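You operate a simulated robot arm through the tools that you are given. There is no shell and no other tool. Be economical: measure what you need, move in short steps, check, and stop when the job is done.

You run a simulated two-armed robot. Do the job below in one go: nothing can be reset, and whatever is moved stays where it is left.

## Task
Clear the alarm and restart the motor that the alarm display names.
Fine: press MUTE; switch its key off, reset, switch it on again, then start it.

Only the result counts: the job must be done as asked and must still hold three seconds after the hand-in. Knocking over, shifting, dropping, spilling or breaking anything else fails it.

## Robot
Two 7-joint arms with three-finger grippers on one trunk, on a base that drives. Base frame: it is fixed to the floor where the robot stands at the start and does not move with it; the origin is under the middle of the robot, x ahead of it, y to its left, z up. Lengths are in mm, angles in rad, forces in N, time in s.
The left shoulder is at the start at [78, 126, 1157], the right one opposite. With the tool pointing down near the work surface each hand reaches from about 360 to 840 mm from the robot's upright axis, wherever it stands, measured 20 degrees to its own side. Places, roughly: amps knob [500, -300, 900]; black key [1750, -4750, 1000]; blue key [750, -1250, 1000]; control desk [1300, -2500, 600]; feed start button [500, -400, 900]; green key [750, -1750, 1000]; juice pump start button [1300, -2900, 900]; juice pump switch [1200, -3100, 900]; kettle heat knob [1600, -4100, 900]; kettle pump start button [1900, -4700, 900]; kettle pump switch [1800, -4900, 900]; kettle stirrer start button [1800, -4400, 900]; kettle stirrer switch [1700, -4500, 900]; mute button [500, 0, 900]; orange key [1000, -2750, 1000]; power switch [400, 0, 900]. Payload 2.94 kg a hand.
The TCP of each hand is the grasp point between the finger pads, 30 mm short of the fingertips. In the tool frame z runs along the fingers and y along their closing line. Largest opening 128 mm; the body of the gripper starts 93 mm behind the TCP.
Orientation is that of the tool frame in the base frame, as a unit quaternion [w, x, y, z]. With the fingers straight down and closing along the base's y, the tool's x points along the base's -x, its y along +y and its z along -z.

## Interface
- The arms move only by the tool arm_command. It takes "left_commands", "right_commands" or both (then of equal length, played together; a hand with none holds still); each is a list of rows, each a list of 7 numbers: the shift along the tool's x, y, z in units of 30 mm (1.0 is 30 mm), then the turn, a rotation vector about the tool's x, y, z in units of 4 degrees (1.0 is 4 degrees), then the finger opening in mm, from 0 to 128. In form: [[tx, ty, tz, wx, wy, wz, hand], ...]. A call has 1 to 12 rows; each row shifts and turns the commanded pose from where the row before left it, along the tool's axes as they then stand. A call with a number of a shift or a turn outside -1 to 1 is refused whole. Each row takes 0.2 s and may step no farther than 50 mm and 0.15 rad from the row before; otherwise, or with a gripper value out of range, the whole call is refused. A pose out of reach is approached as far as the arm can. The call stops where the force on the tool passes 40 N (or 10 N more than at its start, if that is more) or the arm is blocked; 0.2 s more then pass. Each finger halts on what it meets, pressing with about 41 N; the grip force reading is that of the motor and also rises with nothing between the fingers. The clock runs only during rows and for 0.2 s after the last one: add rows that do not move to give the fingers time. The reply holds the time, the measured pose of the TCP, the force on the tool along the base axes, the opening and the grip force, in the units named above and with some noise, with the torque about the TCP (base axes, N m) and any sound that the robot's microphone picked up.
- Cameras (640 x 400 px; columns grow to the right, rows downward): "scene" is now at [162.9, 31.6, 1277.4]; the picture's right is [0.59, -0.81, 0.00], its down [-0.75, -0.55, -0.36] and it looks along [0.29, 0.21, -0.93] (base axes); focal length 214 px, centre (320, 200). "left" rides on the left gripper at [69, 15, -120] in its tool frame; the picture's right is [-0.21, 0.98, 0.00], its down [-0.82, -0.18, -0.54] and it looks along [-0.53, -0.12, 0.84] (tool axes); focal length 251 px, centre (320, 200). "right" rides on the right gripper at [69, -15, -120] in its tool frame; the picture's right is [0.21, 0.98, 0.00], its down [-0.82, 0.18, -0.54] and it looks along [-0.53, 0.12, 0.84] (tool axes); focal length 251 px, centre (320, 200). There is no depth. A picture from a camera that has moved, and an enlarged one, comes with that camera's place and axes in the base frame and with its lens.
- camera(camera): a new picture of that camera. It takes no simulated time.
- slide_trunk(by): slides the trunk up (or, below 0, down) by that many mm; the arms and the scene camera ride with it, the base frame stays. It gives what a move gives, with no picture.
- drive_base(legs): drives the robot by 1 to 6 legs, each [ahead, left, turn to the left] in mm, mm and rad, along the robot's own axes; the way and the turn of a leg run together, so that a leg with both is an arc; at most 1500 mm and 3.142 rad a leg. The arms and the cameras ride along, it lands a little off, and it stops where it bumps. It gives what a move gives.
- aim_head(pan, tilt): turns the head with the scene camera to pan (to the left, within 1.396 rad either way) and tilt (down, from -0.506 to 1.204), counted from straight ahead of the robot. It gives what a move gives.
- close_up(camera, box): a new picture of the part [left, top, right, bottom] of that camera's present view, enlarged. It takes no simulated time.
- finish_job(): hands the job in; it is judged then, once.

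Go step by step. Nothing tells you exact positions but the pictures and the camera data: compare them with the known pose of the tool, close in by small moves and look again before you grip or let go. The budget is 120 turns and 88 pictures, counting those below and the enlarged ones. Unless the task says otherwise, let go and move clear before handing in, and close with one line.

The tools are called after ">>>" as a command line: name --argument value ..., lists and objects as JSON in quotes. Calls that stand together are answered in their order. arm_command: Moves the arms, as the interface text tells. Its arguments: {"type":"object","properties":{"left_commands":{"type":"array"},"right_commands":{"type":"array"}},"required":[]} The other tools are called the same way: slide_trunk (by) slides the trunk up or down; drive_base (legs) drives the base; aim_head (pan, tilt) turns the head that bears the scene camera; camera (camera) takes a picture; close_up (camera, box) takes an enlarged picture of a part of a camera's view; finish_job () hands the job in.

At the start:

```text
clock: 0.0
left_eef_pos: [407.3, 66.7, 1262.8]
left_ee_rot: [0.0, -0.001, 1.0, -0.001]
left_contact_force: [0.4, -1.0, 0.5]
left_ft_torque: [0.02, 0.05, 0.0]
left_grip_width: 128.0
left_finger_force: 0.1
right_eef_pos: [351.2, -218.2, 1202.8]
right_ee_rot: [0.0, -0.001, 1.0, 0.0]
right_contact_force: [0.2, 0.5, -0.1]
right_ft_torque: [-0.02, 0.01, 0.02]
right_grip_width: 128.1
right_finger_force: 0.1
trunk travel left (down, up): [-375.0, 172.0]
robot x, y, heading: [-2.8, -0.9, 0.004]
head pan, tilt: [0.63, 1.201]
```

scene: 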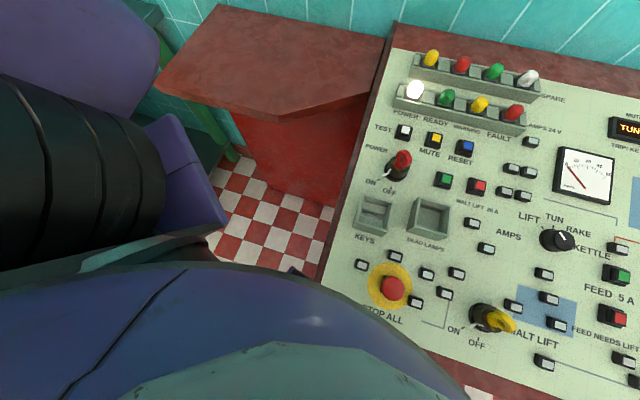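
right: 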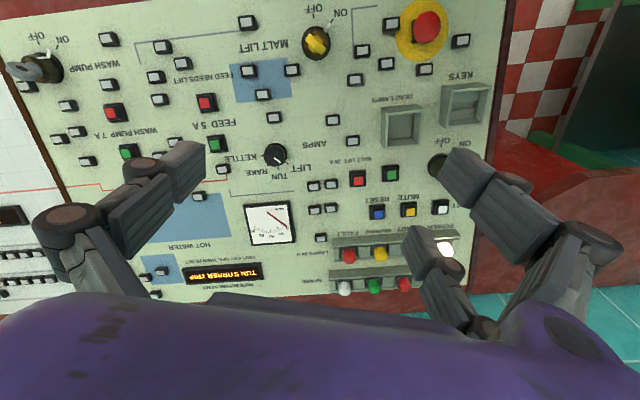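
left: 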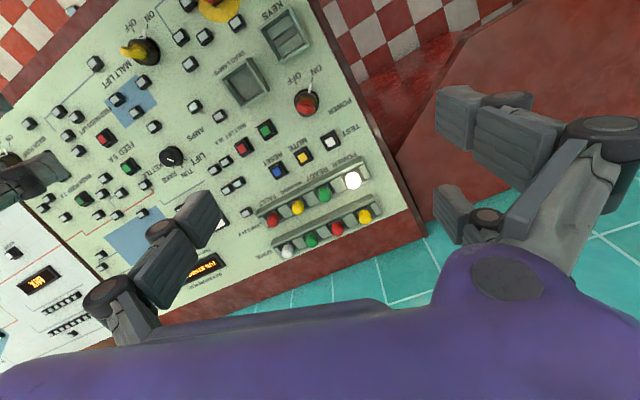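

The panel lies ahead, with an alarm display at its far side that seems to read "TUN STIRRER TRIP". I'll enlarge it and the nearby parts of the panel.

>>> close_up --camera "right" --box '[140, 230, 300, 300]'

>>> aim_head --pan -0.5 --tilt 0.8

>>> camera --camera "scene"

```text
4.00 times, centred on (220, 265) of right
camera zoom: at [282.3, -232.6, 1322.5], right [-0.21, 0.98, 0.0], down [0.82, 0.18, 0.54], along [0.53, 0.12, -0.84], focal length 1006 px, centre (720, -60)
```

zoom: 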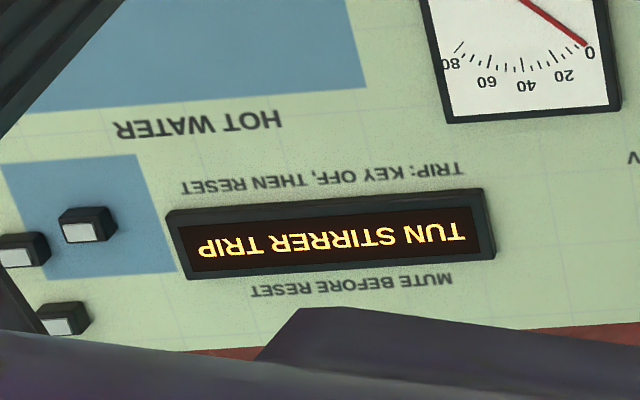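

```text
clock: 1.4
left_eef_pos: [407.8, 66.3, 1262.9]
left_ee_rot: [-0.002, -0.001, 1.0, 0.0]
left_contact_force: [-0.5, 0.0, 0.0]
left_ft_torque: [0.01, 0.01, 0.01]
left_grip_width: 128.0
left_finger_force: 0.1
right_eef_pos: [351.1, -218.6, 1201.8]
right_ee_rot: [0.0, 0.0, 1.0, 0.0]
right_contact_force: [0.6, 0.0, 0.3]
right_ft_torque: [0.03, 0.01, -0.03]
right_grip_width: 127.9
right_finger_force: 0.1
trunk travel left (down, up): [-375.0, 172.0]
robot x, y, heading: [2.5, -2.3, -0.002]
head pan, tilt: [-0.499, 0.799]
```

```text
83 pictures are left
camera scene: at [194.2, 20.2, 1303.1], right [0.27, -0.96, 0.0], down [-0.71, -0.2, -0.68], along [0.65, 0.18, -0.73], focal length 214 px, centre (320, 200)
```

scene: 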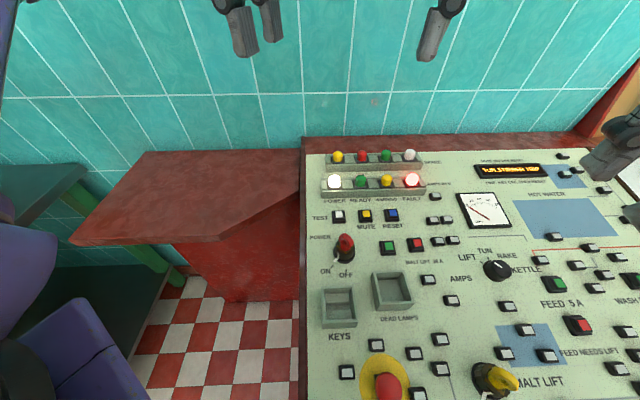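

The alarm names the tun stirrer. The head is probably still turning, so I'll look again to the right.

>>> aim_head --pan -0.9 --tilt 0.6

>>> camera --camera "scene"

```text
clock: 2.2
left_eef_pos: [407.2, 65.7, 1261.8]
left_ee_rot: [0.0, -0.001, 1.0, -0.002]
left_contact_force: [0.5, -0.7, 0.1]
left_ft_torque: [-0.02, 0.0, 0.02]
left_grip_width: 128.3
left_finger_force: 0.1
right_eef_pos: [349.8, -218.5, 1203.7]
right_ee_rot: [0.0, 0.0, 1.0, 0.0]
right_contact_force: [-0.5, -0.5, 0.0]
right_ft_torque: [0.02, -0.05, -0.02]
right_grip_width: 128.0
right_finger_force: 0.0
trunk travel left (down, up): [-375.0, 172.0]
robot x, y, heading: [-2.1, 0.1, -0.004]
head pan, tilt: [-0.901, 0.6]
```

```text
82 pictures are left
camera scene: at [172.9, -70.4, 1321.9], right [-0.78, -0.63, 0.0], down [-0.35, 0.44, -0.82], along [0.52, -0.64, -0.57], focal length 214 px, centre (320, 200)
```

scene: 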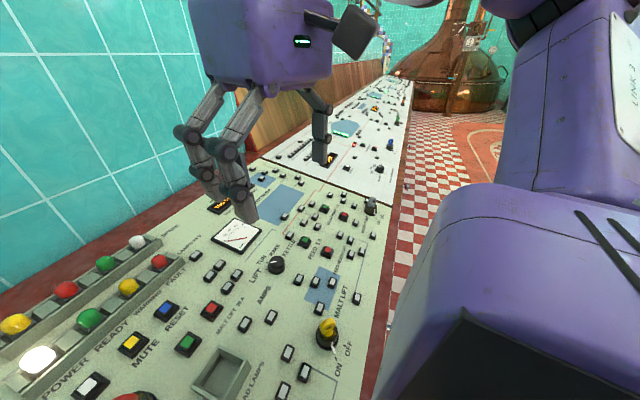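

Triangulating from the three pictures, MUTE is at about [523, 4, 915], and the desk is turned about 16° to the right. I'll bring the closed left hand above MUTE.

>>> arm_command --left_commands '[[-0.483, -0.258, 1, 0, 0, 0, 60], [-0.483, -0.258, 1, 0, 0, 0, 0], [-0.483, -0.258, 1, 0, 0, 0, 0], [-0.483, -0.258, 1, 0, 0, 0, 0], [-0.483, -0.258, 1, 0, 0, 0, 0], [-0.483, -0.258, 1, 0, 0, 0, 0], [-0.483, -0.258, 1, 0, 0, 0, 0], [-0.483, -0.258, 1, 0, 0, 0, 0], [0, 0, 0.6, 0, 0, 0, 0]]'

>>> camera --camera "left"

```text
clock: 4.2
left_eef_pos: [522.5, 3.7, 1002.5]
left_ee_rot: [0.0, 0.0, 1.0, -0.001]
left_contact_force: [-0.5, 0.8, 0.2]
left_ft_torque: [0.03, 0.0, 0.0]
left_grip_width: 0.1
left_finger_force: 2.9
right_eef_pos: [350.5, -218.6, 1203.5]
right_ee_rot: [0.0, 0.001, 1.0, 0.0]
right_contact_force: [0.4, -0.1, 0.2]
right_ft_torque: [-0.01, 0.02, 0.01]
right_grip_width: 127.9
right_finger_force: 0.1
trunk travel left (down, up): [-375.0, 172.0]
robot x, y, heading: [-0.7, -0.4, 0.004]
head pan, tilt: [-0.901, 0.6]
```

```text
81 pictures are left
camera left: at [454.1, 19.0, 1124.0], right [0.21, 0.98, 0.0], down [0.82, -0.18, 0.54], along [0.53, -0.12, -0.84], focal length 251 px, centre (320, 200)
```

left: 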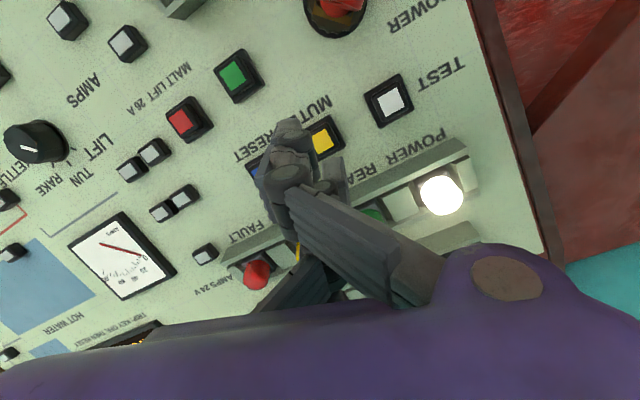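

The fingers' ends need a closer look against the yellow button before I press.

>>> close_up --camera "left" --box '[220, 90, 420, 215]'

```text
3.20 times, centred on (320, 152) of left
camera zoom: at [454.1, 19.0, 1124.0], right [0.21, 0.98, 0.0], down [0.82, -0.18, 0.54], along [0.53, -0.12, -0.84], focal length 805 px, centre (320, 352)
```

zoom: 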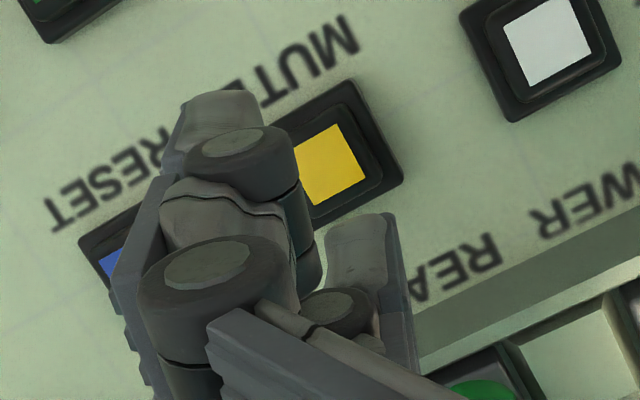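

I can't tell the tips apart well, so I'll go down part way and look again.

>>> arm_command --left_commands '[[0, 0, 0.6, 0, 0, 0, 0], [0, 0, 0.6, 0, 0, 0, 0]]'

>>> close_up --camera "left" --box '[220, 90, 420, 215]'

>>> aim_head --pan 0.1 --tilt 0.8

>>> camera --camera "scene"

```text
clock: 4.8
left_eef_pos: [523.7, 4.2, 968.3]
left_ee_rot: [0.0, 0.0, 1.0, -0.002]
left_contact_force: [0.2, -0.2, 0.1]
left_ft_torque: [-0.03, 0.0, 0.05]
left_grip_width: 0.2
left_finger_force: 2.9
right_eef_pos: [350.9, -218.9, 1202.0]
right_ee_rot: [0.0, 0.0, 1.0, 0.0]
right_contact_force: [0.6, -0.4, -0.1]
right_ft_torque: [-0.01, -0.01, -0.02]
right_grip_width: 128.0
right_finger_force: 0.2
trunk travel left (down, up): [-375.0, 172.0]
robot x, y, heading: [1.9, 4.2, -0.003]
head pan, tilt: [-0.901, 0.6]
```

```text
3.20 times, centred on (320, 152) of left
camera zoom: at [453.8, 19.1, 1087.6], right [0.21, 0.98, 0.0], down [0.82, -0.18, 0.54], along [0.53, -0.12, -0.84], focal length 805 px, centre (320, 352)
```

zoom: 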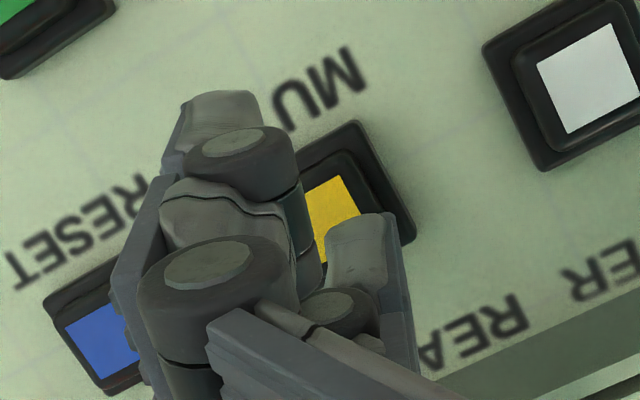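

```text
clock: 6.1
left_eef_pos: [522.7, 3.5, 968.0]
left_ee_rot: [-0.001, -0.001, 1.0, -0.001]
left_contact_force: [-0.3, 0.6, 0.1]
left_ft_torque: [-0.03, 0.05, 0.02]
left_grip_width: 0.1
left_finger_force: 3.0
right_eef_pos: [350.8, -218.9, 1203.0]
right_ee_rot: [0.0, -0.001, 1.0, 0.001]
right_contact_force: [1.1, -0.7, 0.6]
right_ft_torque: [-0.03, -0.03, 0.02]
right_grip_width: 127.9
right_finger_force: 0.0
trunk travel left (down, up): [-375.0, 172.0]
robot x, y, heading: [-3.2, 2.1, 0.001]
head pan, tilt: [0.099, 0.799]
```

```text
78 pictures are left
camera scene: at [198.0, 6.5, 1305.1], right [0.1, -1.0, 0.0], down [-0.71, -0.07, -0.7], along [0.69, 0.07, -0.72], focal length 214 px, centre (320, 200)
```

scene: 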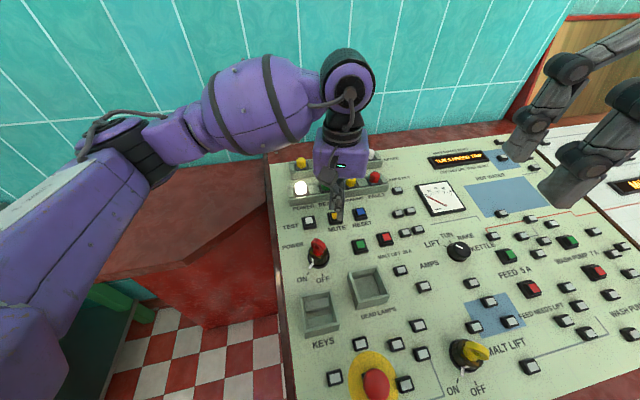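

The tip stands over MUTE. I'll press gently in small steps.

>>> arm_command --left_commands '[[-0.1, 0, 0.5, 0, 0, 0, 0], [0, 0, 0.2, 0, 0, 0, 0], [0, 0, 0.1, 0, 0, 0, 0], [0, 0, 0.1, 0, 0, 0, 0], [0, 0, 0.1, 0, 0, 0, 0], [0, 0, 0.1, 0, 0, 0, 0]]'

```text
clock: 7.5
left_eef_pos: [525.9, 3.6, 936.3]
left_ee_rot: [0.0, -0.001, 1.0, -0.002]
left_contact_force: [0.6, 1.0, 0.6]
left_ft_torque: [-0.01, -0.01, -0.01]
left_grip_width: 0.0
left_finger_force: 3.1
right_eef_pos: [350.4, -218.5, 1202.4]
right_ee_rot: [0.0, -0.001, 1.0, 0.0]
right_contact_force: [1.0, -0.1, 0.1]
right_ft_torque: [0.02, -0.01, -0.02]
right_grip_width: 128.0
right_finger_force: 0.1
trunk travel left (down, up): [-375.0, 172.0]
robot x, y, heading: [1.3, 2.6, 0.002]
head pan, tilt: [0.099, 0.799]
```

No contact yet with the tip at about 906, so I'll continue down.

>>> arm_command --left_commands '[[0, 0, 0.1, 0, 0, 0, 0], [0, 0, 0.1, 0, 0, 0, 0], [0, 0, 0.1, 0, 0, 0, 0], [0, 0, 0.1, 0, 0, 0, 0]]'

>>> close_up --camera "left" --box '[220, 90, 420, 215]'

```text
clock: 8.5
left_eef_pos: [526.3, 3.6, 928.1]
left_ee_rot: [0.002, -0.001, 1.0, -0.002]
left_contact_force: [7.7, -5.5, 28.0]
left_ft_torque: [0.29, -0.35, -0.13]
left_grip_width: 0.2
left_finger_force: 2.9
right_eef_pos: [349.3, -218.9, 1203.5]
right_ee_rot: [0.0, 0.0, 1.0, 0.0]
right_contact_force: [-0.6, -0.1, -0.1]
right_ft_torque: [0.04, 0.01, -0.01]
right_grip_width: 128.2
right_finger_force: 0.0
trunk travel left (down, up): [-375.0, 172.0]
robot x, y, heading: [0.5, 1.0, 0.001]
head pan, tilt: [0.099, 0.799]
heard: click
```

```text
3.20 times, centred on (320, 152) of left
camera zoom: at [457.7, 19.0, 1046.5], right [0.21, 0.98, 0.0], down [0.82, -0.18, 0.55], along [0.53, -0.12, -0.84], focal length 805 px, centre (320, 352)
```

zoom: 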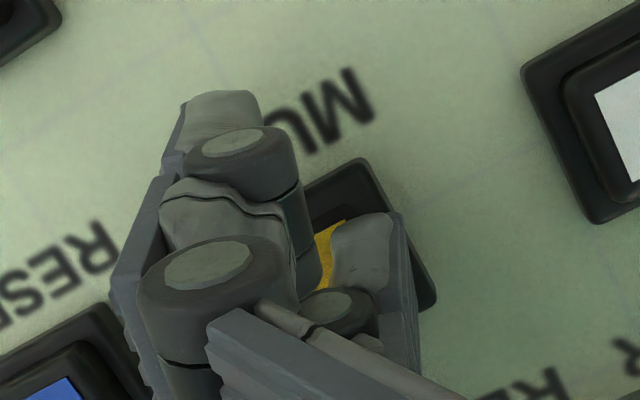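

MUTE clicked. I'll raise the hand and read the display again.

>>> arm_command --left_commands '[[0, 0, -1, 0, 0, 0, 0], [0, 0, -1, 0, 0, 0, 0], [0.5, 0.25, -1, 0, 0, 0, 0], [0.5, 0.25, -1, 0, 0, 0, 0], [0.5, 0.25, -1, 0, 0, 0, 0], [0.5, 0.25, -1, 0, 0, 0, 0], [0.5, 0.25, -1, 0, 0, 0, 0], [0.5, 0.25, -1, 0, 0, 0, 0]]'

>>> aim_head --pan -0.3 --tilt 0.7

>>> camera --camera "scene"

```text
clock: 10.3
left_eef_pos: [435.1, 48.3, 1163.9]
left_ee_rot: [0.0, -0.001, 1.0, 0.0]
left_contact_force: [0.2, 0.1, -0.4]
left_ft_torque: [0.02, -0.02, -0.01]
left_grip_width: 0.0
left_finger_force: 2.9
right_eef_pos: [349.9, -217.4, 1203.7]
right_ee_rot: [0.001, 0.0, 1.0, 0.0]
right_contact_force: [-0.8, -0.2, -0.9]
right_ft_torque: [-0.02, -0.04, 0.0]
right_grip_width: 128.2
right_finger_force: 0.1
trunk travel left (down, up): [-375.0, 172.0]
robot x, y, heading: [0.6, -0.5, 0.0]
head pan, tilt: [0.099, 0.799]
```

```text
clock: 11.2
left_eef_pos: [436.2, 47.4, 1162.0]
left_ee_rot: [0.001, -0.001, 1.0, -0.001]
left_contact_force: [0.3, -0.8, -0.7]
left_ft_torque: [-0.02, 0.02, -0.03]
left_grip_width: 0.0
left_finger_force: 3.1
right_eef_pos: [349.9, -218.4, 1203.2]
right_ee_rot: [0.0, 0.0, 1.0, 0.0]
right_contact_force: [0.1, 0.5, -0.1]
right_ft_torque: [0.0, 0.0, 0.0]
right_grip_width: 127.8
right_finger_force: 0.1
trunk travel left (down, up): [-375.0, 172.0]
robot x, y, heading: [2.6, -2.7, -0.002]
head pan, tilt: [-0.3, 0.7]
```

```text
76 pictures are left
camera scene: at [198.8, -26.4, 1313.3], right [-0.29, -0.96, 0.0], down [-0.62, 0.19, -0.76], along [0.73, -0.23, -0.64], focal length 214 px, centre (320, 200)
```

scene: 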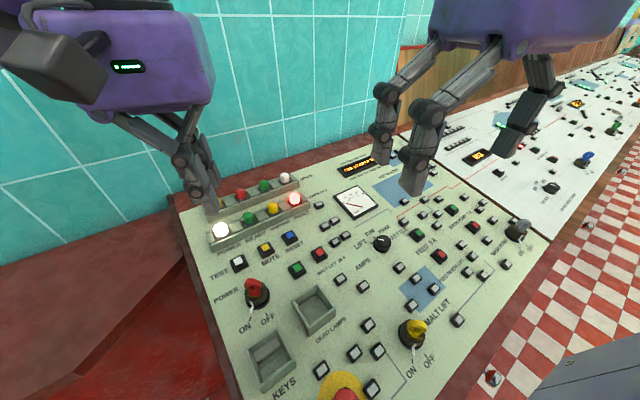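

The display is on the first desk. The second desk to the right holds blue and green keys. I'll turn to face the desk line squarely and drive right along it to find the tun stirrer section.

>>> drive_base --legs '[[0, 0, 0.27], [0, -1150, 0]]'

>>> aim_head --pan -0.3 --tilt 0.8

>>> camera --camera "scene"

```text
clock: 22.4
left_eef_pos: [712.6, -943.9, 1162.0]
left_ee_rot: [0.0, -0.135, 0.991, -0.001]
left_contact_force: [-0.7, 0.2, -0.2]
left_ft_torque: [-0.01, -0.02, 0.0]
left_grip_width: 0.0
left_finger_force: 3.2
right_eef_pos: [702.1, -1223.7, 1203.1]
right_ee_rot: [0.0, -0.134, 0.991, 0.0]
right_contact_force: [0.2, 0.2, 0.0]
right_ft_torque: [-0.02, 0.01, -0.02]
right_grip_width: 128.3
right_finger_force: 0.1
trunk travel left (down, up): [-375.0, 172.0]
robot x, y, heading: [306.9, -1104.9, 0.269]
head pan, tilt: [-0.3, 0.7]
```

```text
clock: 23.1
left_eef_pos: [713.4, -945.6, 1162.9]
left_ee_rot: [0.001, -0.135, 0.991, 0.0]
left_contact_force: [0.8, -0.2, 1.0]
left_ft_torque: [-0.01, 0.01, -0.01]
left_grip_width: 0.0
left_finger_force: 3.1
right_eef_pos: [701.9, -1225.0, 1202.5]
right_ee_rot: [0.001, -0.135, 0.991, -0.001]
right_contact_force: [0.5, -0.8, -0.4]
right_ft_torque: [-0.03, 0.0, -0.01]
right_grip_width: 128.1
right_finger_force: 0.1
trunk travel left (down, up): [-375.0, 172.0]
robot x, y, heading: [302.6, -1107.6, 0.269]
head pan, tilt: [-0.3, 0.799]
```

```text
75 pictures are left
camera scene: at [499.1, -1079.8, 1305.1], right [-0.03, -1.0, 0.0], down [-0.72, 0.02, -0.7], along [0.7, -0.02, -0.72], focal length 214 px, centre (320, 200)
```

scene: 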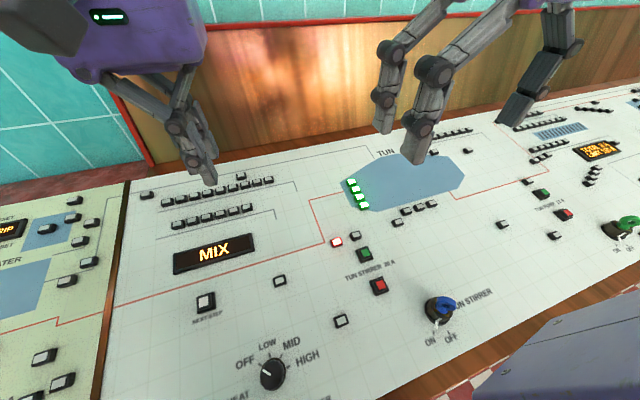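

The TUN STIRRER switch with its blue key and its green and red buttons is here. I'll enlarge it.

>>> close_up --camera "scene" --box '[320, 225, 520, 350]'

>>> camera --camera "right"

```text
3.20 times, centred on (420, 288) of scene
camera zoom: at [499.1, -1079.8, 1305.1], right [-0.03, -1.0, 0.0], down [-0.72, 0.02, -0.7], along [0.7, -0.02, -0.72], focal length 686 px, centre (0, -80)
```

zoom: 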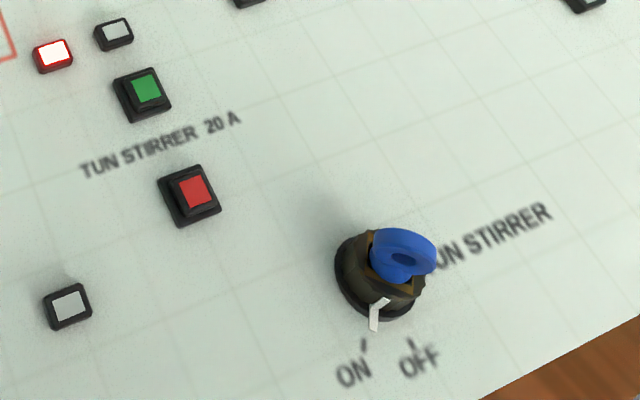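

```text
73 pictures are left
camera right: at [639.2, -1256.6, 1322.5], right [-0.47, 0.88, 0.0], down [0.74, 0.39, 0.54], along [0.48, 0.25, -0.84], focal length 251 px, centre (320, 200)
```

right: 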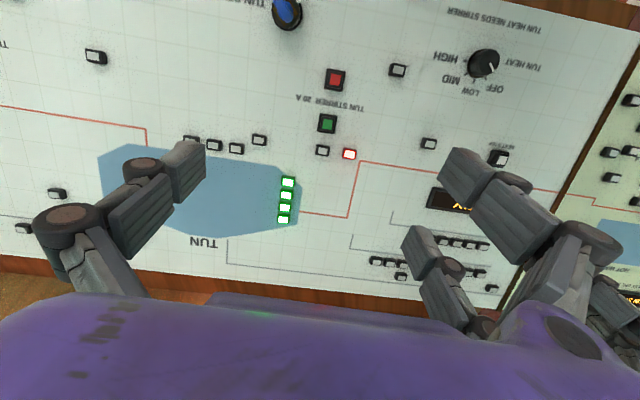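

The key sits at about [620, -1295], too near the robot. I'll back away so it's comfortably within the right hand's reach, then look from the right wrist.

>>> drive_base --legs '[[-220, -90, 0]]'

>>> camera --camera "right"

>>> camera --camera "scene"

```text
clock: 24.8
left_eef_pos: [527.4, -1086.8, 1161.4]
left_ee_rot: [-0.001, -0.135, 0.991, -0.001]
left_contact_force: [-0.4, 0.0, 1.0]
left_ft_torque: [0.03, -0.04, -0.04]
left_grip_width: 0.0
left_finger_force: 3.3
right_eef_pos: [514.7, -1367.5, 1202.2]
right_ee_rot: [0.0, -0.133, 0.991, 0.0]
right_contact_force: [0.1, 1.0, 0.7]
right_ft_torque: [0.04, -0.02, 0.01]
right_grip_width: 128.1
right_finger_force: 0.0
trunk travel left (down, up): [-375.0, 172.0]
robot x, y, heading: [118.9, -1249.8, 0.268]
head pan, tilt: [-0.3, 0.799]
```

```text
72 pictures are left
camera right: at [453.2, -1399.1, 1322.5], right [-0.47, 0.88, 0.0], down [0.74, 0.39, 0.54], along [0.48, 0.25, -0.84], focal length 251 px, centre (320, 200)
```

right: 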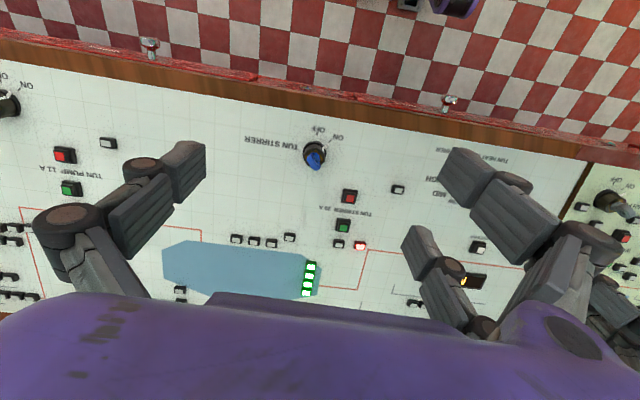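

```text
71 pictures are left
camera scene: at [313.1, -1222.2, 1305.0], right [-0.03, -1.0, 0.0], down [-0.72, 0.02, -0.7], along [0.7, -0.02, -0.72], focal length 214 px, centre (320, 200)
```

scene: 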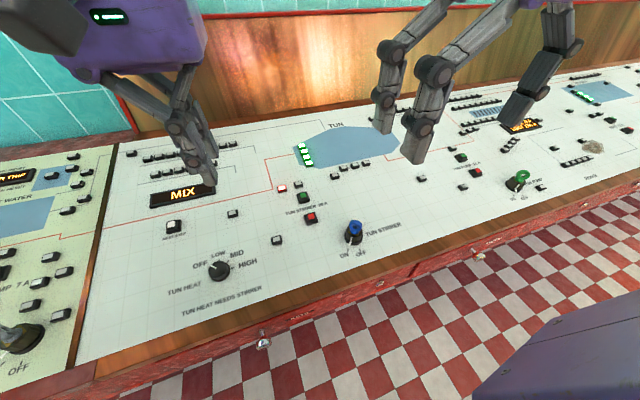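

The panel slopes up away from me at about 11°. The bow of the blue key is near [626, -1318, 877] and the START button near [744, -1186, 876]. I'll tilt the right hand along the panel normal and bring it to 120 mm above the key to see its orientation.

>>> arm_command --right_commands '[[0, 0, 0, 0, -0.92, 0, 128], [0, 0, 0, 0, -0.92, 0, 128], [0, 0, 0, 0, -0.91, 0, 128], [-0.237, 0.075, 0.925, 0, 0, 0, 128], [-0.237, 0.075, 0.925, 0, 0, 0, 128], [-0.237, 0.075, 0.925, 0, 0, 0, 128], [-0.237, 0.075, 0.925, 0, 0, 0, 100], [-0.237, 0.075, 0.925, 0, 0, 0, 100], [-0.237, 0.075, 0.925, 0, 0, 0, 100], [-0.237, 0.075, 0.925, 0, 0, 0, 100], [-0.237, 0.075, 0.925, 0, 0, 0, 100]]'

>>> camera --camera "right"

>>> close_up --camera "scene" --box '[270, 170, 430, 270]'

```text
clock: 27.2
left_eef_pos: [527.9, -1086.9, 1162.9]
left_ee_rot: [-0.001, -0.135, 0.991, -0.001]
left_contact_force: [0.3, -0.9, 0.8]
left_ft_torque: [0.01, 0.01, -0.01]
left_grip_width: 0.0
left_finger_force: 3.0
right_eef_pos: [603.8, -1325.6, 994.0]
right_ee_rot: [0.095, -0.133, 0.986, 0.013]
right_contact_force: [-0.1, 0.0, -0.1]
right_ft_torque: [-0.01, 0.01, 0.03]
right_grip_width: 99.6
right_finger_force: 0.0
trunk travel left (down, up): [-375.0, 172.0]
robot x, y, heading: [119.6, -1245.5, 0.272]
head pan, tilt: [-0.3, 0.799]
```

```text
70 pictures are left
camera right: at [521.7, -1363.1, 1099.5], right [-0.46, 0.89, -0.04], down [0.63, 0.36, 0.69], along [0.62, 0.29, -0.73], focal length 251 px, centre (320, 200)
```

right: 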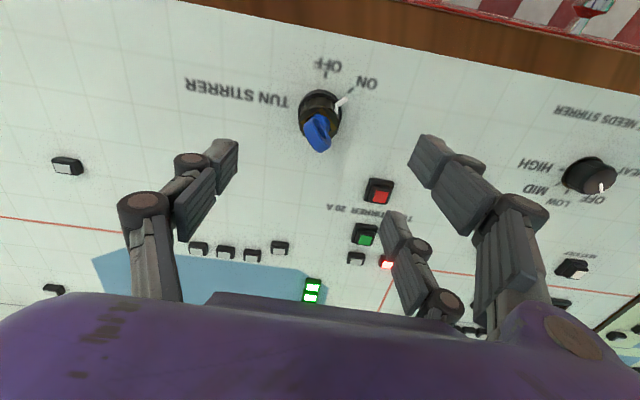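

```text
4.00 times, centred on (350, 220) of scene
camera zoom: at [313.7, -1221.9, 1305.0], right [-0.03, -1.0, 0.0], down [-0.72, 0.02, -0.7], along [0.7, -0.02, -0.72], focal length 858 px, centre (200, 120)
```

zoom: 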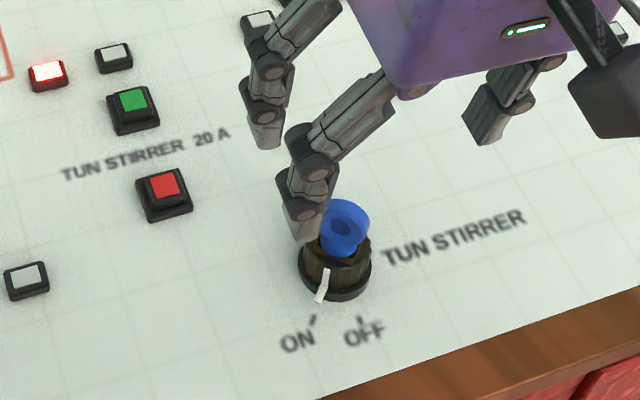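

>>> close_up --camera "right" --box '[270, 50, 398, 170]'

```text
3.33 times, centred on (334, 110) of right
camera zoom: at [521.7, -1363.1, 1099.5], right [-0.46, 0.89, -0.04], down [0.63, 0.36, 0.69], along [0.62, 0.29, -0.73], focal length 838 px, centre (273, 500)
```

zoom: 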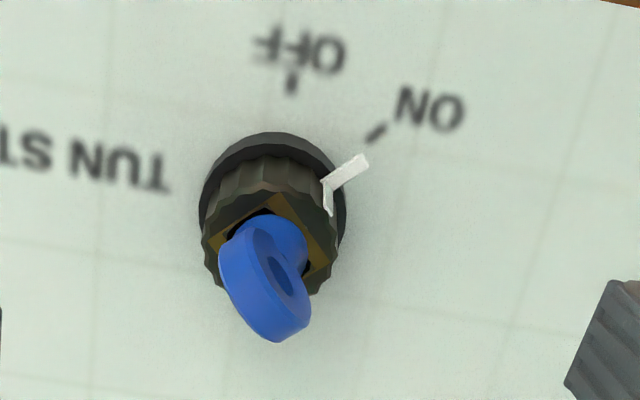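

The bow stands in a plane at right angles to the pointer. ON is 45° left of the direction toward me and OFF points straight at me. I'll turn the hand 45° about its axis so it closes across the bow, and come down to 60 mm above it.

>>> arm_command --right_commands '[[0, 0, 0.144, 0, 0, -0.9375, 80], [0, 0, 0.144, 0, 0, -0.9375, 60], [0, 0, 0.144, 0, 0, -0.9375, 60], [0, 0, 0.144, 0, 0, -0.9375, 60], [0, 0, 0.144, 0, 0, -0.9375, 60], [0, 0, 0.144, 0, 0, -0.9375, 60], [0, 0, 0.144, 0, 0, -0.9375, 60], [0, 0, 0.144, 0, 0, -0.9375, 60], [0, 0, 0.144, 0, 0, -0.9375, 60], [0, 0, 0.144, 0, 0, -0.9375, 60], [0, 0, 0.144, 0, 0, -0.9375, 60], [0, 0, 0.144, 0, 0, -0.9375, 60]]'

>>> camera --camera "right"

>>> close_up --camera "scene" --box '[270, 170, 430, 270]'

```text
clock: 29.8
left_eef_pos: [525.9, -1088.0, 1162.5]
left_ee_rot: [-0.001, -0.135, 0.991, -0.001]
left_contact_force: [1.0, -0.5, 1.0]
left_ft_torque: [0.03, 0.02, -0.01]
left_grip_width: 0.0
left_finger_force: 3.5
right_eef_pos: [614.4, -1321.4, 944.2]
right_ee_rot: [0.093, -0.501, 0.86, -0.024]
right_contact_force: [1.2, -0.4, 0.2]
right_ft_torque: [-0.02, 0.0, 0.01]
right_grip_width: 59.8
right_finger_force: 0.0
trunk travel left (down, up): [-375.0, 172.0]
robot x, y, heading: [117.2, -1250.5, 0.268]
head pan, tilt: [-0.3, 0.799]
```

```text
67 pictures are left
camera right: at [572.9, -1394.1, 1054.1], right [-0.94, 0.3, -0.16], down [0.14, 0.77, 0.62], along [0.31, 0.56, -0.77], focal length 251 px, centre (320, 200)
```

right: 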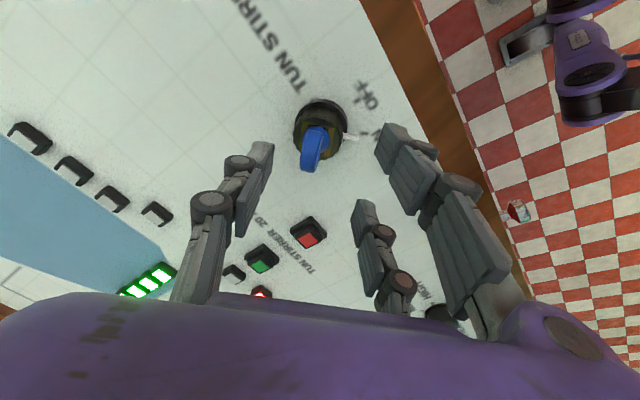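

```text
4.00 times, centred on (350, 220) of scene
camera zoom: at [313.0, -1222.3, 1305.1], right [-0.03, -1.0, 0.0], down [-0.72, 0.02, -0.7], along [0.7, -0.02, -0.72], focal length 858 px, centre (200, 120)
```

zoom: 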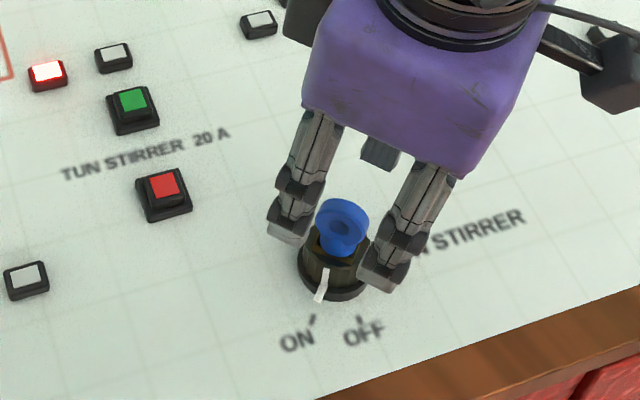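

The hand appears as a three-finger one: two fingers on the +y side and one on the other. The bow lies between them, about 4 mm toward the single finger. I'll shift slightly, lower to grip height and look before closing.

>>> arm_command --right_commands '[[0, -0.1, 0.3, 0, 0, 0, 60], [0, 0, 0.3, 0, 0, 0, 60], [0, 0, 0.3, 0, 0, 0, 60], [0, 0, 0.3, 0, 0, 0, 60]]'

>>> close_up --camera "right" --box '[220, 70, 440, 207]'

>>> close_up --camera "scene" --box '[310, 190, 390, 240]'

```text
clock: 30.8
left_eef_pos: [526.3, -1087.7, 1162.8]
left_ee_rot: [-0.001, -0.135, 0.991, -0.001]
left_contact_force: [0.5, -0.3, -0.3]
left_ft_torque: [0.0, -0.02, 0.02]
left_grip_width: 0.3
left_finger_force: 3.0
right_eef_pos: [623.3, -1323.1, 909.4]
right_ee_rot: [0.093, -0.5, 0.861, -0.024]
right_contact_force: [0.1, 0.7, 1.0]
right_ft_torque: [0.02, 0.01, 0.0]
right_grip_width: 59.9
right_finger_force: 0.1
trunk travel left (down, up): [-375.0, 172.0]
robot x, y, heading: [117.3, -1246.4, 0.27]
head pan, tilt: [-0.3, 0.799]
```

```text
2.91 times, centred on (330, 138) of right
camera zoom: at [582.7, -1394.6, 1019.8], right [-0.94, 0.3, -0.16], down [0.14, 0.77, 0.62], along [0.31, 0.56, -0.77], focal length 731 px, centre (291, 379)
```

zoom: 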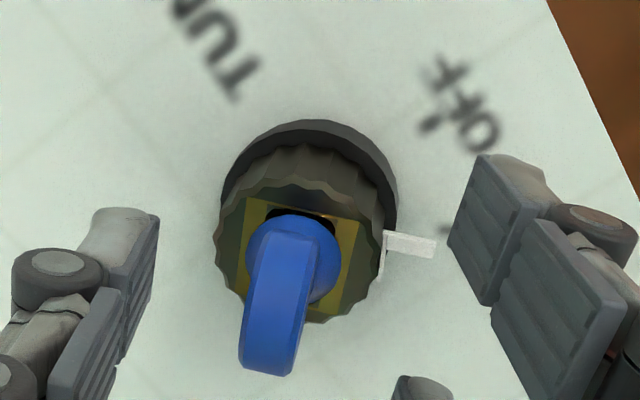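

```text
8.00 times, centred on (350, 215) of scene
camera zoom: at [313.1, -1222.2, 1305.0], right [-0.03, -1.0, 0.0], down [-0.72, 0.02, -0.7], along [0.7, -0.02, -0.72], focal length 1716 px, centre (80, 80)
```

zoom: 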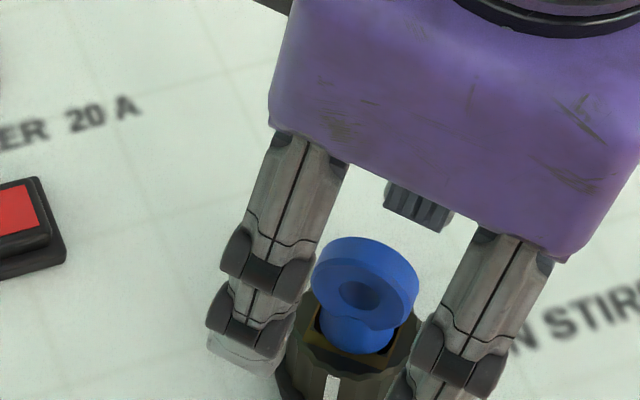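

The bow is edge-on between the fingers and nearly centred. Now I'll close on it.

>>> arm_command --right_commands '[[0, 0, 0, 0, 0, 0, 30], [0, 0, 0, 0, 0, 0, 15], [0, 0, 0, 0, 0, 0, 5], [0, 0, 0, 0, 0, 0, 5]]'

>>> close_up --camera "right" --box '[220, 70, 440, 207]'

>>> close_up --camera "scene" --box '[310, 190, 390, 240]'

```text
clock: 31.8
left_eef_pos: [527.3, -1088.0, 1163.3]
left_ee_rot: [-0.001, -0.134, 0.991, -0.001]
left_contact_force: [0.6, 0.3, 0.1]
left_ft_torque: [0.0, -0.01, 0.02]
left_grip_width: 0.0
left_finger_force: 3.2
right_eef_pos: [623.7, -1322.2, 909.0]
right_ee_rot: [0.091, -0.5, 0.861, -0.025]
right_contact_force: [1.7, -0.4, -0.5]
right_ft_torque: [-0.02, -0.04, 0.09]
right_grip_width: 9.7
right_finger_force: 36.7
trunk travel left (down, up): [-375.0, 172.0]
robot x, y, heading: [117.3, -1248.4, 0.265]
head pan, tilt: [-0.3, 0.799]
```

```text
2.91 times, centred on (330, 138) of right
camera zoom: at [582.7, -1394.8, 1019.9], right [-0.94, 0.3, -0.16], down [0.14, 0.77, 0.62], along [0.31, 0.56, -0.77], focal length 731 px, centre (291, 379)
```

zoom: 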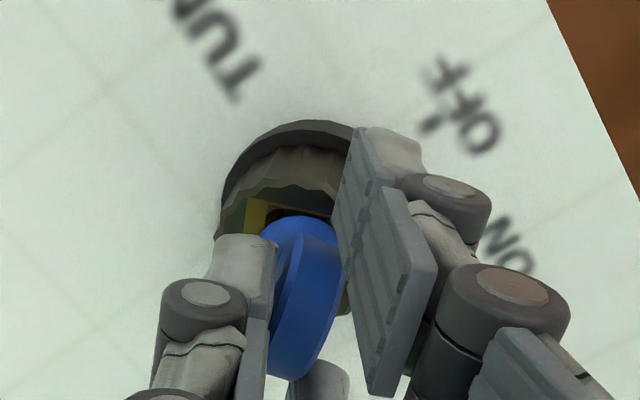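

```text
8.00 times, centred on (350, 215) of scene
camera zoom: at [313.1, -1222.4, 1305.1], right [-0.03, -1.0, 0.0], down [-0.72, 0.02, -0.7], along [0.7, -0.02, -0.72], focal length 1716 px, centre (80, 80)
```

zoom: 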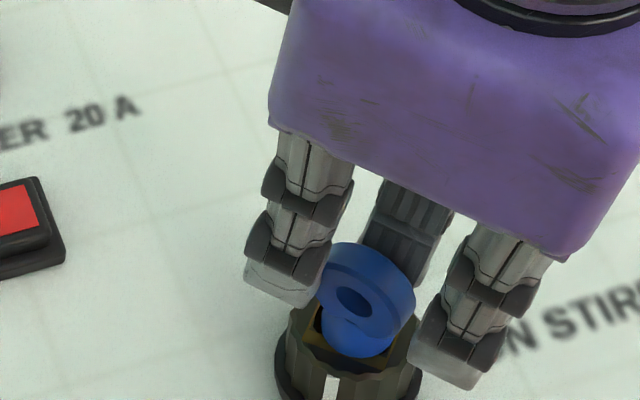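

The grip holds on the bow at 9.7 mm. Now I'll turn the hand toward OFF in two parts, watching the forces.

>>> arm_command --right_commands '[[0, 0, 0, 0, 0, -0.8, 3], [0, 0, 0, 0, 0, -0.8, 3], [0, 0, 0, 0, 0, -0.8, 3], [0, 0, 0, 0, 0, -0.8, 3], [0, 0, 0, 0, 0, -0.8, 3]]'

>>> close_up --camera "scene" --box '[310, 190, 406, 250]'

```text
clock: 33.0
left_eef_pos: [526.7, -1088.3, 1161.3]
left_ee_rot: [-0.001, -0.135, 0.991, -0.002]
left_contact_force: [-0.3, -0.3, -0.1]
left_ft_torque: [0.01, 0.01, 0.02]
left_grip_width: 0.0
left_finger_force: 3.3
right_eef_pos: [624.7, -1320.9, 909.4]
right_ee_rot: [0.089, -0.617, 0.781, -0.037]
right_contact_force: [5.9, -0.2, 6.7]
right_ft_torque: [-0.01, -0.21, -0.04]
right_grip_width: 8.9
right_finger_force: 36.7
trunk travel left (down, up): [-375.0, 172.0]
robot x, y, heading: [120.1, -1247.5, 0.267]
head pan, tilt: [-0.3, 0.799]
```

```text
6.67 times, centred on (358, 220) of scene
camera zoom: at [312.9, -1222.3, 1305.1], right [-0.03, -1.0, 0.0], down [-0.72, 0.02, -0.7], along [0.7, -0.02, -0.72], focal length 1430 px, centre (67, 67)
```

zoom: 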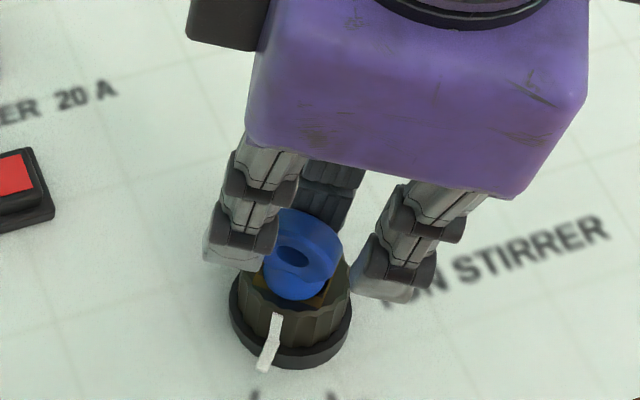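

>>> close_up --camera "right" --box '[220, 70, 440, 207]'

```text
2.91 times, centred on (330, 138) of right
camera zoom: at [601.9, -1396.7, 1023.5], right [-0.98, 0.03, -0.18], down [-0.09, 0.81, 0.58], along [0.16, 0.58, -0.8], focal length 731 px, centre (291, 379)
```

zoom: 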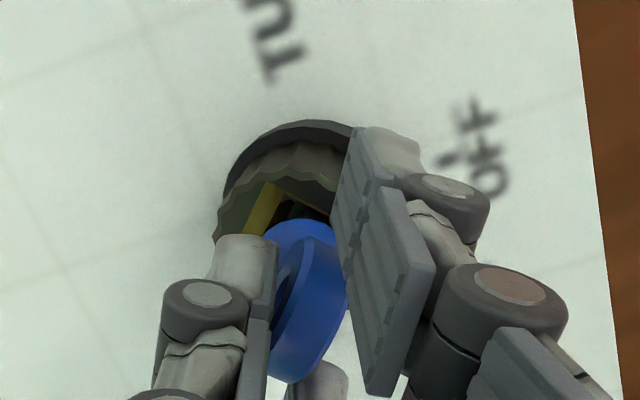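

The bow turns with the hand, while the pointer hasn't moved yet. I'll continue the turn.

>>> arm_command --right_commands '[[0, 0, 0, 0, 0, -0.9, 3], [0, 0, 0, 0, 0, -0.9, 3], [0, 0, 0, 0, 0, -0.9, 3], [0, 0, 0, 0, 0, -0.9, 3]]'

>>> close_up --camera "scene" --box '[310, 190, 406, 250]'

>>> close_up --camera "right" --box '[220, 70, 440, 207]'

```text
clock: 33.6
left_eef_pos: [528.0, -1089.1, 1162.5]
left_ee_rot: [-0.001, -0.133, 0.991, 0.0]
left_contact_force: [0.3, 0.5, 0.7]
left_ft_torque: [-0.03, -0.02, 0.0]
left_grip_width: 0.1
left_finger_force: 3.1
right_eef_pos: [631.6, -1309.3, 895.8]
right_ee_rot: [0.09, -0.658, 0.746, -0.054]
right_contact_force: [4.0, -10.8, 14.7]
right_ft_torque: [-0.38, -0.01, -0.02]
right_grip_width: 6.2
right_finger_force: 0.1
right hand out of reach, approached as far as the arm can: row 2
trunk travel left (down, up): [-375.0, 172.0]
robot x, y, heading: [119.2, -1249.4, 0.267]
head pan, tilt: [-0.3, 0.799]
stopped in row 3 (right hand): the force on the tool passed its limit at 80 N (the readings are from after the stop); the commanded pose is now the measured one
```

```text
6.67 times, centred on (358, 220) of scene
camera zoom: at [313.1, -1223.2, 1305.0], right [-0.03, -1.0, 0.0], down [-0.72, 0.02, -0.7], along [0.7, -0.02, -0.72], focal length 1430 px, centre (67, 67)
```

zoom: 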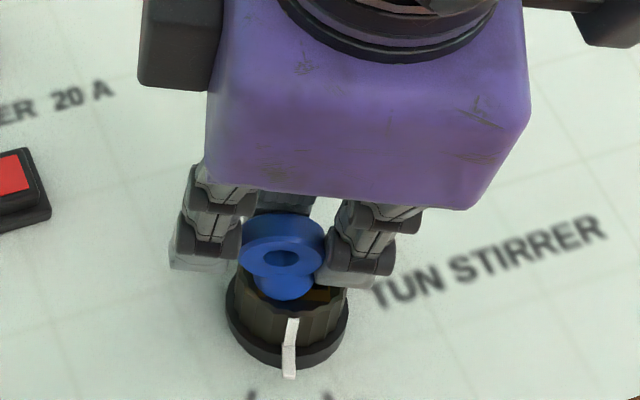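

```text
2.91 times, centred on (330, 138) of right
camera zoom: at [613.4, -1383.9, 1012.3], right [-0.97, -0.09, -0.21], down [-0.19, 0.82, 0.55], along [0.12, 0.57, -0.81], focal length 731 px, centre (291, 379)
```

zoom: 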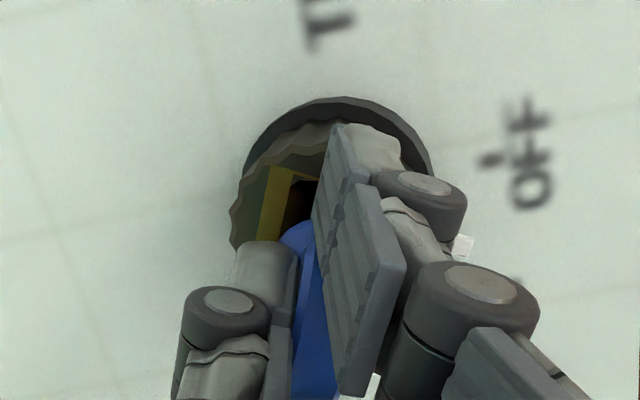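

The wrist ran out of range with the pointer about half way to OFF. I'll release, rise straight off the key, and turn the base left so that the wrist works in a comfortable range.

>>> arm_command --right_commands '[[0, 0, 0, 0, 0, 0, 20], [0, 0, 0, 0, 0, 0, 40], [0, 0, 0, 0, 0, 0, 60], [0, 0, 0, 0, 0, 0, 60]]'

>>> close_up --camera "right" --box '[220, 70, 440, 207]'

>>> close_up --camera "scene" --box '[310, 190, 406, 250]'

```text
clock: 34.6
left_eef_pos: [527.1, -1088.5, 1162.4]
left_ee_rot: [-0.001, -0.134, 0.991, -0.001]
left_contact_force: [0.5, 0.8, 1.1]
left_ft_torque: [0.01, 0.03, 0.01]
left_grip_width: 0.1
left_finger_force: 3.2
right_eef_pos: [628.6, -1309.3, 894.9]
right_ee_rot: [0.09, -0.659, 0.745, -0.052]
right_contact_force: [-0.7, -0.4, -0.1]
right_ft_torque: [0.02, -0.02, 0.01]
right_grip_width: 59.9
right_finger_force: 0.1
trunk travel left (down, up): [-375.0, 172.0]
robot x, y, heading: [120.0, -1246.9, 0.267]
head pan, tilt: [-0.3, 0.799]
```

```text
2.91 times, centred on (330, 138) of right
camera zoom: at [612.5, -1382.7, 1011.4], right [-0.97, -0.09, -0.21], down [-0.19, 0.81, 0.55], along [0.12, 0.57, -0.81], focal length 731 px, centre (291, 379)
```

zoom: 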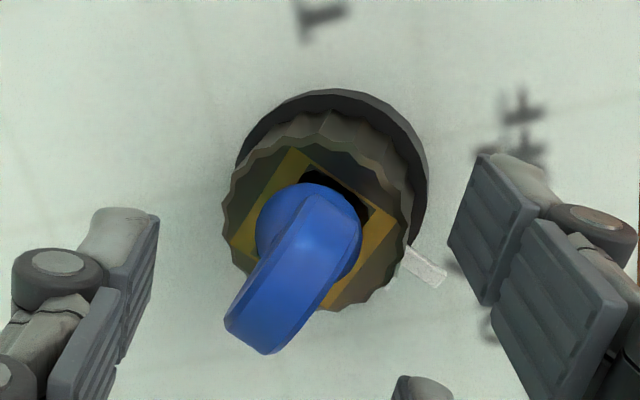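

```text
6.67 times, centred on (358, 220) of scene
camera zoom: at [313.0, -1222.6, 1305.0], right [-0.03, -1.0, 0.0], down [-0.72, 0.02, -0.7], along [0.7, -0.02, -0.72], focal length 1430 px, centre (67, 67)
```

zoom: 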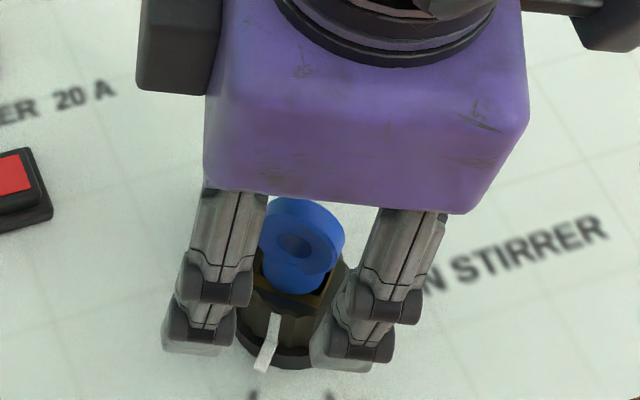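

The switch sprang back to ON because it needs to pass half way. I'll raise the hand, unwind it, and re-park the robot turned 40° left.

>>> arm_command --right_commands '[[0, 0, -0.8, 0, 0, 0, 60], [0, 0, -1, 0, 0, 0, 60], [0, 0, -1, 0, 0, 0.9, 60], [0, 0, -1, 0, 0, 0.9, 60], [0, 0, -1, 0, 0, 0.9, 60], [0, 0, -1, 0, 0, 0.9, 60], [0, 0, 0, 0, 0, 0.9, 60], [0, 0, 0, 0, 0, 0.9, 60], [0, 0, 0, 0, 0, 0.9, 60], [0, 0, 0, 0, 0, 0.9, 60], [0, 0, 0, 0, 0, 0.9, 60], [0, 0, 0, 0, 0, 0.9, 60]]'

>>> drive_base --legs '[[-120, -400, 0], [0, 0, 0.7], [91, -77, 0]]'

>>> aim_head --pan -0.3 --tilt 0.8

>>> camera --camera "scene"

>>> camera --camera "right"

```text
clock: 37.2
left_eef_pos: [526.6, -1088.6, 1163.2]
left_ee_rot: [0.0, -0.134, 0.991, -0.001]
left_contact_force: [0.6, 0.0, 0.3]
left_ft_torque: [0.0, 0.0, 0.0]
left_grip_width: 0.2
left_finger_force: 3.2
right_eef_pos: [594.7, -1315.0, 1055.2]
right_ee_rot: [0.102, -0.397, 0.912, -0.02]
right_contact_force: [0.7, -0.1, -0.4]
right_ft_torque: [0.0, 0.01, 0.0]
right_grip_width: 60.5
right_finger_force: 0.1
right hand out of reach, approached as far as the arm can: row 2
trunk travel left (down, up): [-375.0, 172.0]
robot x, y, heading: [123.1, -1248.4, 0.267]
head pan, tilt: [-0.3, 0.799]
```

```text
clock: 44.1
left_eef_pos: [447.0, -1257.2, 1163.2]
left_ee_rot: [0.001, -0.455, 0.89, -0.001]
left_contact_force: [0.4, 0.5, -0.2]
left_ft_torque: [-0.02, 0.04, -0.03]
left_grip_width: 0.4
left_finger_force: 2.9
right_eef_pos: [640.6, -1391.7, 1055.3]
right_ee_rot: [0.104, -0.676, 0.729, 0.014]
right_contact_force: [-0.2, -0.4, 0.4]
right_ft_torque: [0.01, 0.03, -0.02]
right_grip_width: 60.1
right_finger_force: 0.0
trunk travel left (down, up): [-375.0, 172.0]
robot x, y, heading: [229.2, -1641.9, 0.944]
head pan, tilt: [-0.3, 0.799]
```

```text
clock: 44.7
left_eef_pos: [447.6, -1256.6, 1162.4]
left_ee_rot: [0.0, -0.454, 0.891, -0.001]
left_contact_force: [0.6, 0.2, -0.3]
left_ft_torque: [-0.01, 0.01, 0.0]
left_grip_width: 0.1
left_finger_force: 2.6
right_eef_pos: [642.1, -1391.2, 1055.1]
right_ee_rot: [0.104, -0.676, 0.729, 0.014]
right_contact_force: [0.1, -0.4, 0.1]
right_ft_torque: [0.0, 0.01, 0.06]
right_grip_width: 59.9
right_finger_force: 0.1
trunk travel left (down, up): [-375.0, 172.0]
robot x, y, heading: [229.1, -1635.5, 0.948]
head pan, tilt: [-0.3, 0.799]
```

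```text
55 pictures are left
camera scene: at [363.1, -1495.7, 1305.0], right [0.6, -0.8, 0.0], down [-0.57, -0.43, -0.7], along [0.56, 0.42, -0.72], focal length 214 px, centre (320, 200)
```

scene: 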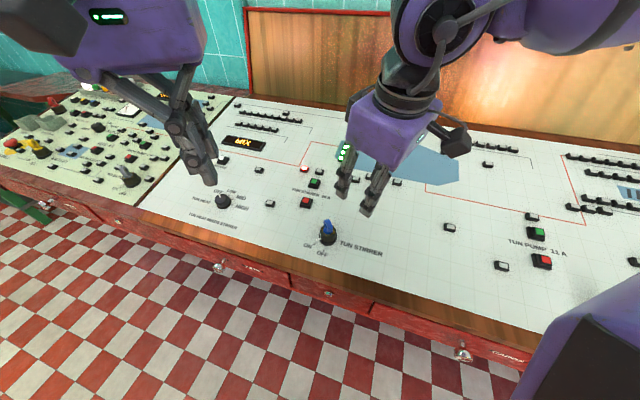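

```text
54 pictures are left
camera right: at [637.2, -1478.5, 1162.0], right [-0.98, -0.13, -0.15], down [-0.2, 0.74, 0.65], along [0.03, 0.66, -0.75], focal length 251 px, centre (320, 200)
```

right: 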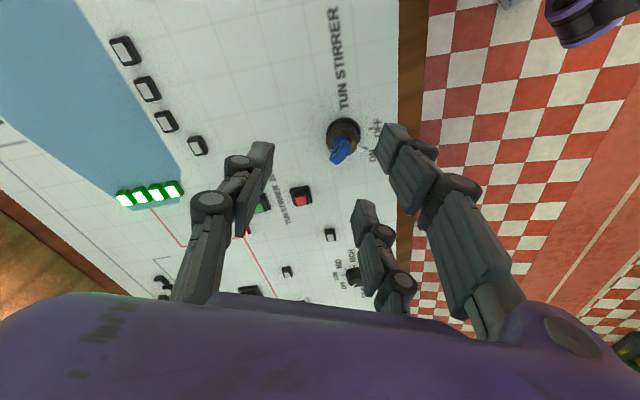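

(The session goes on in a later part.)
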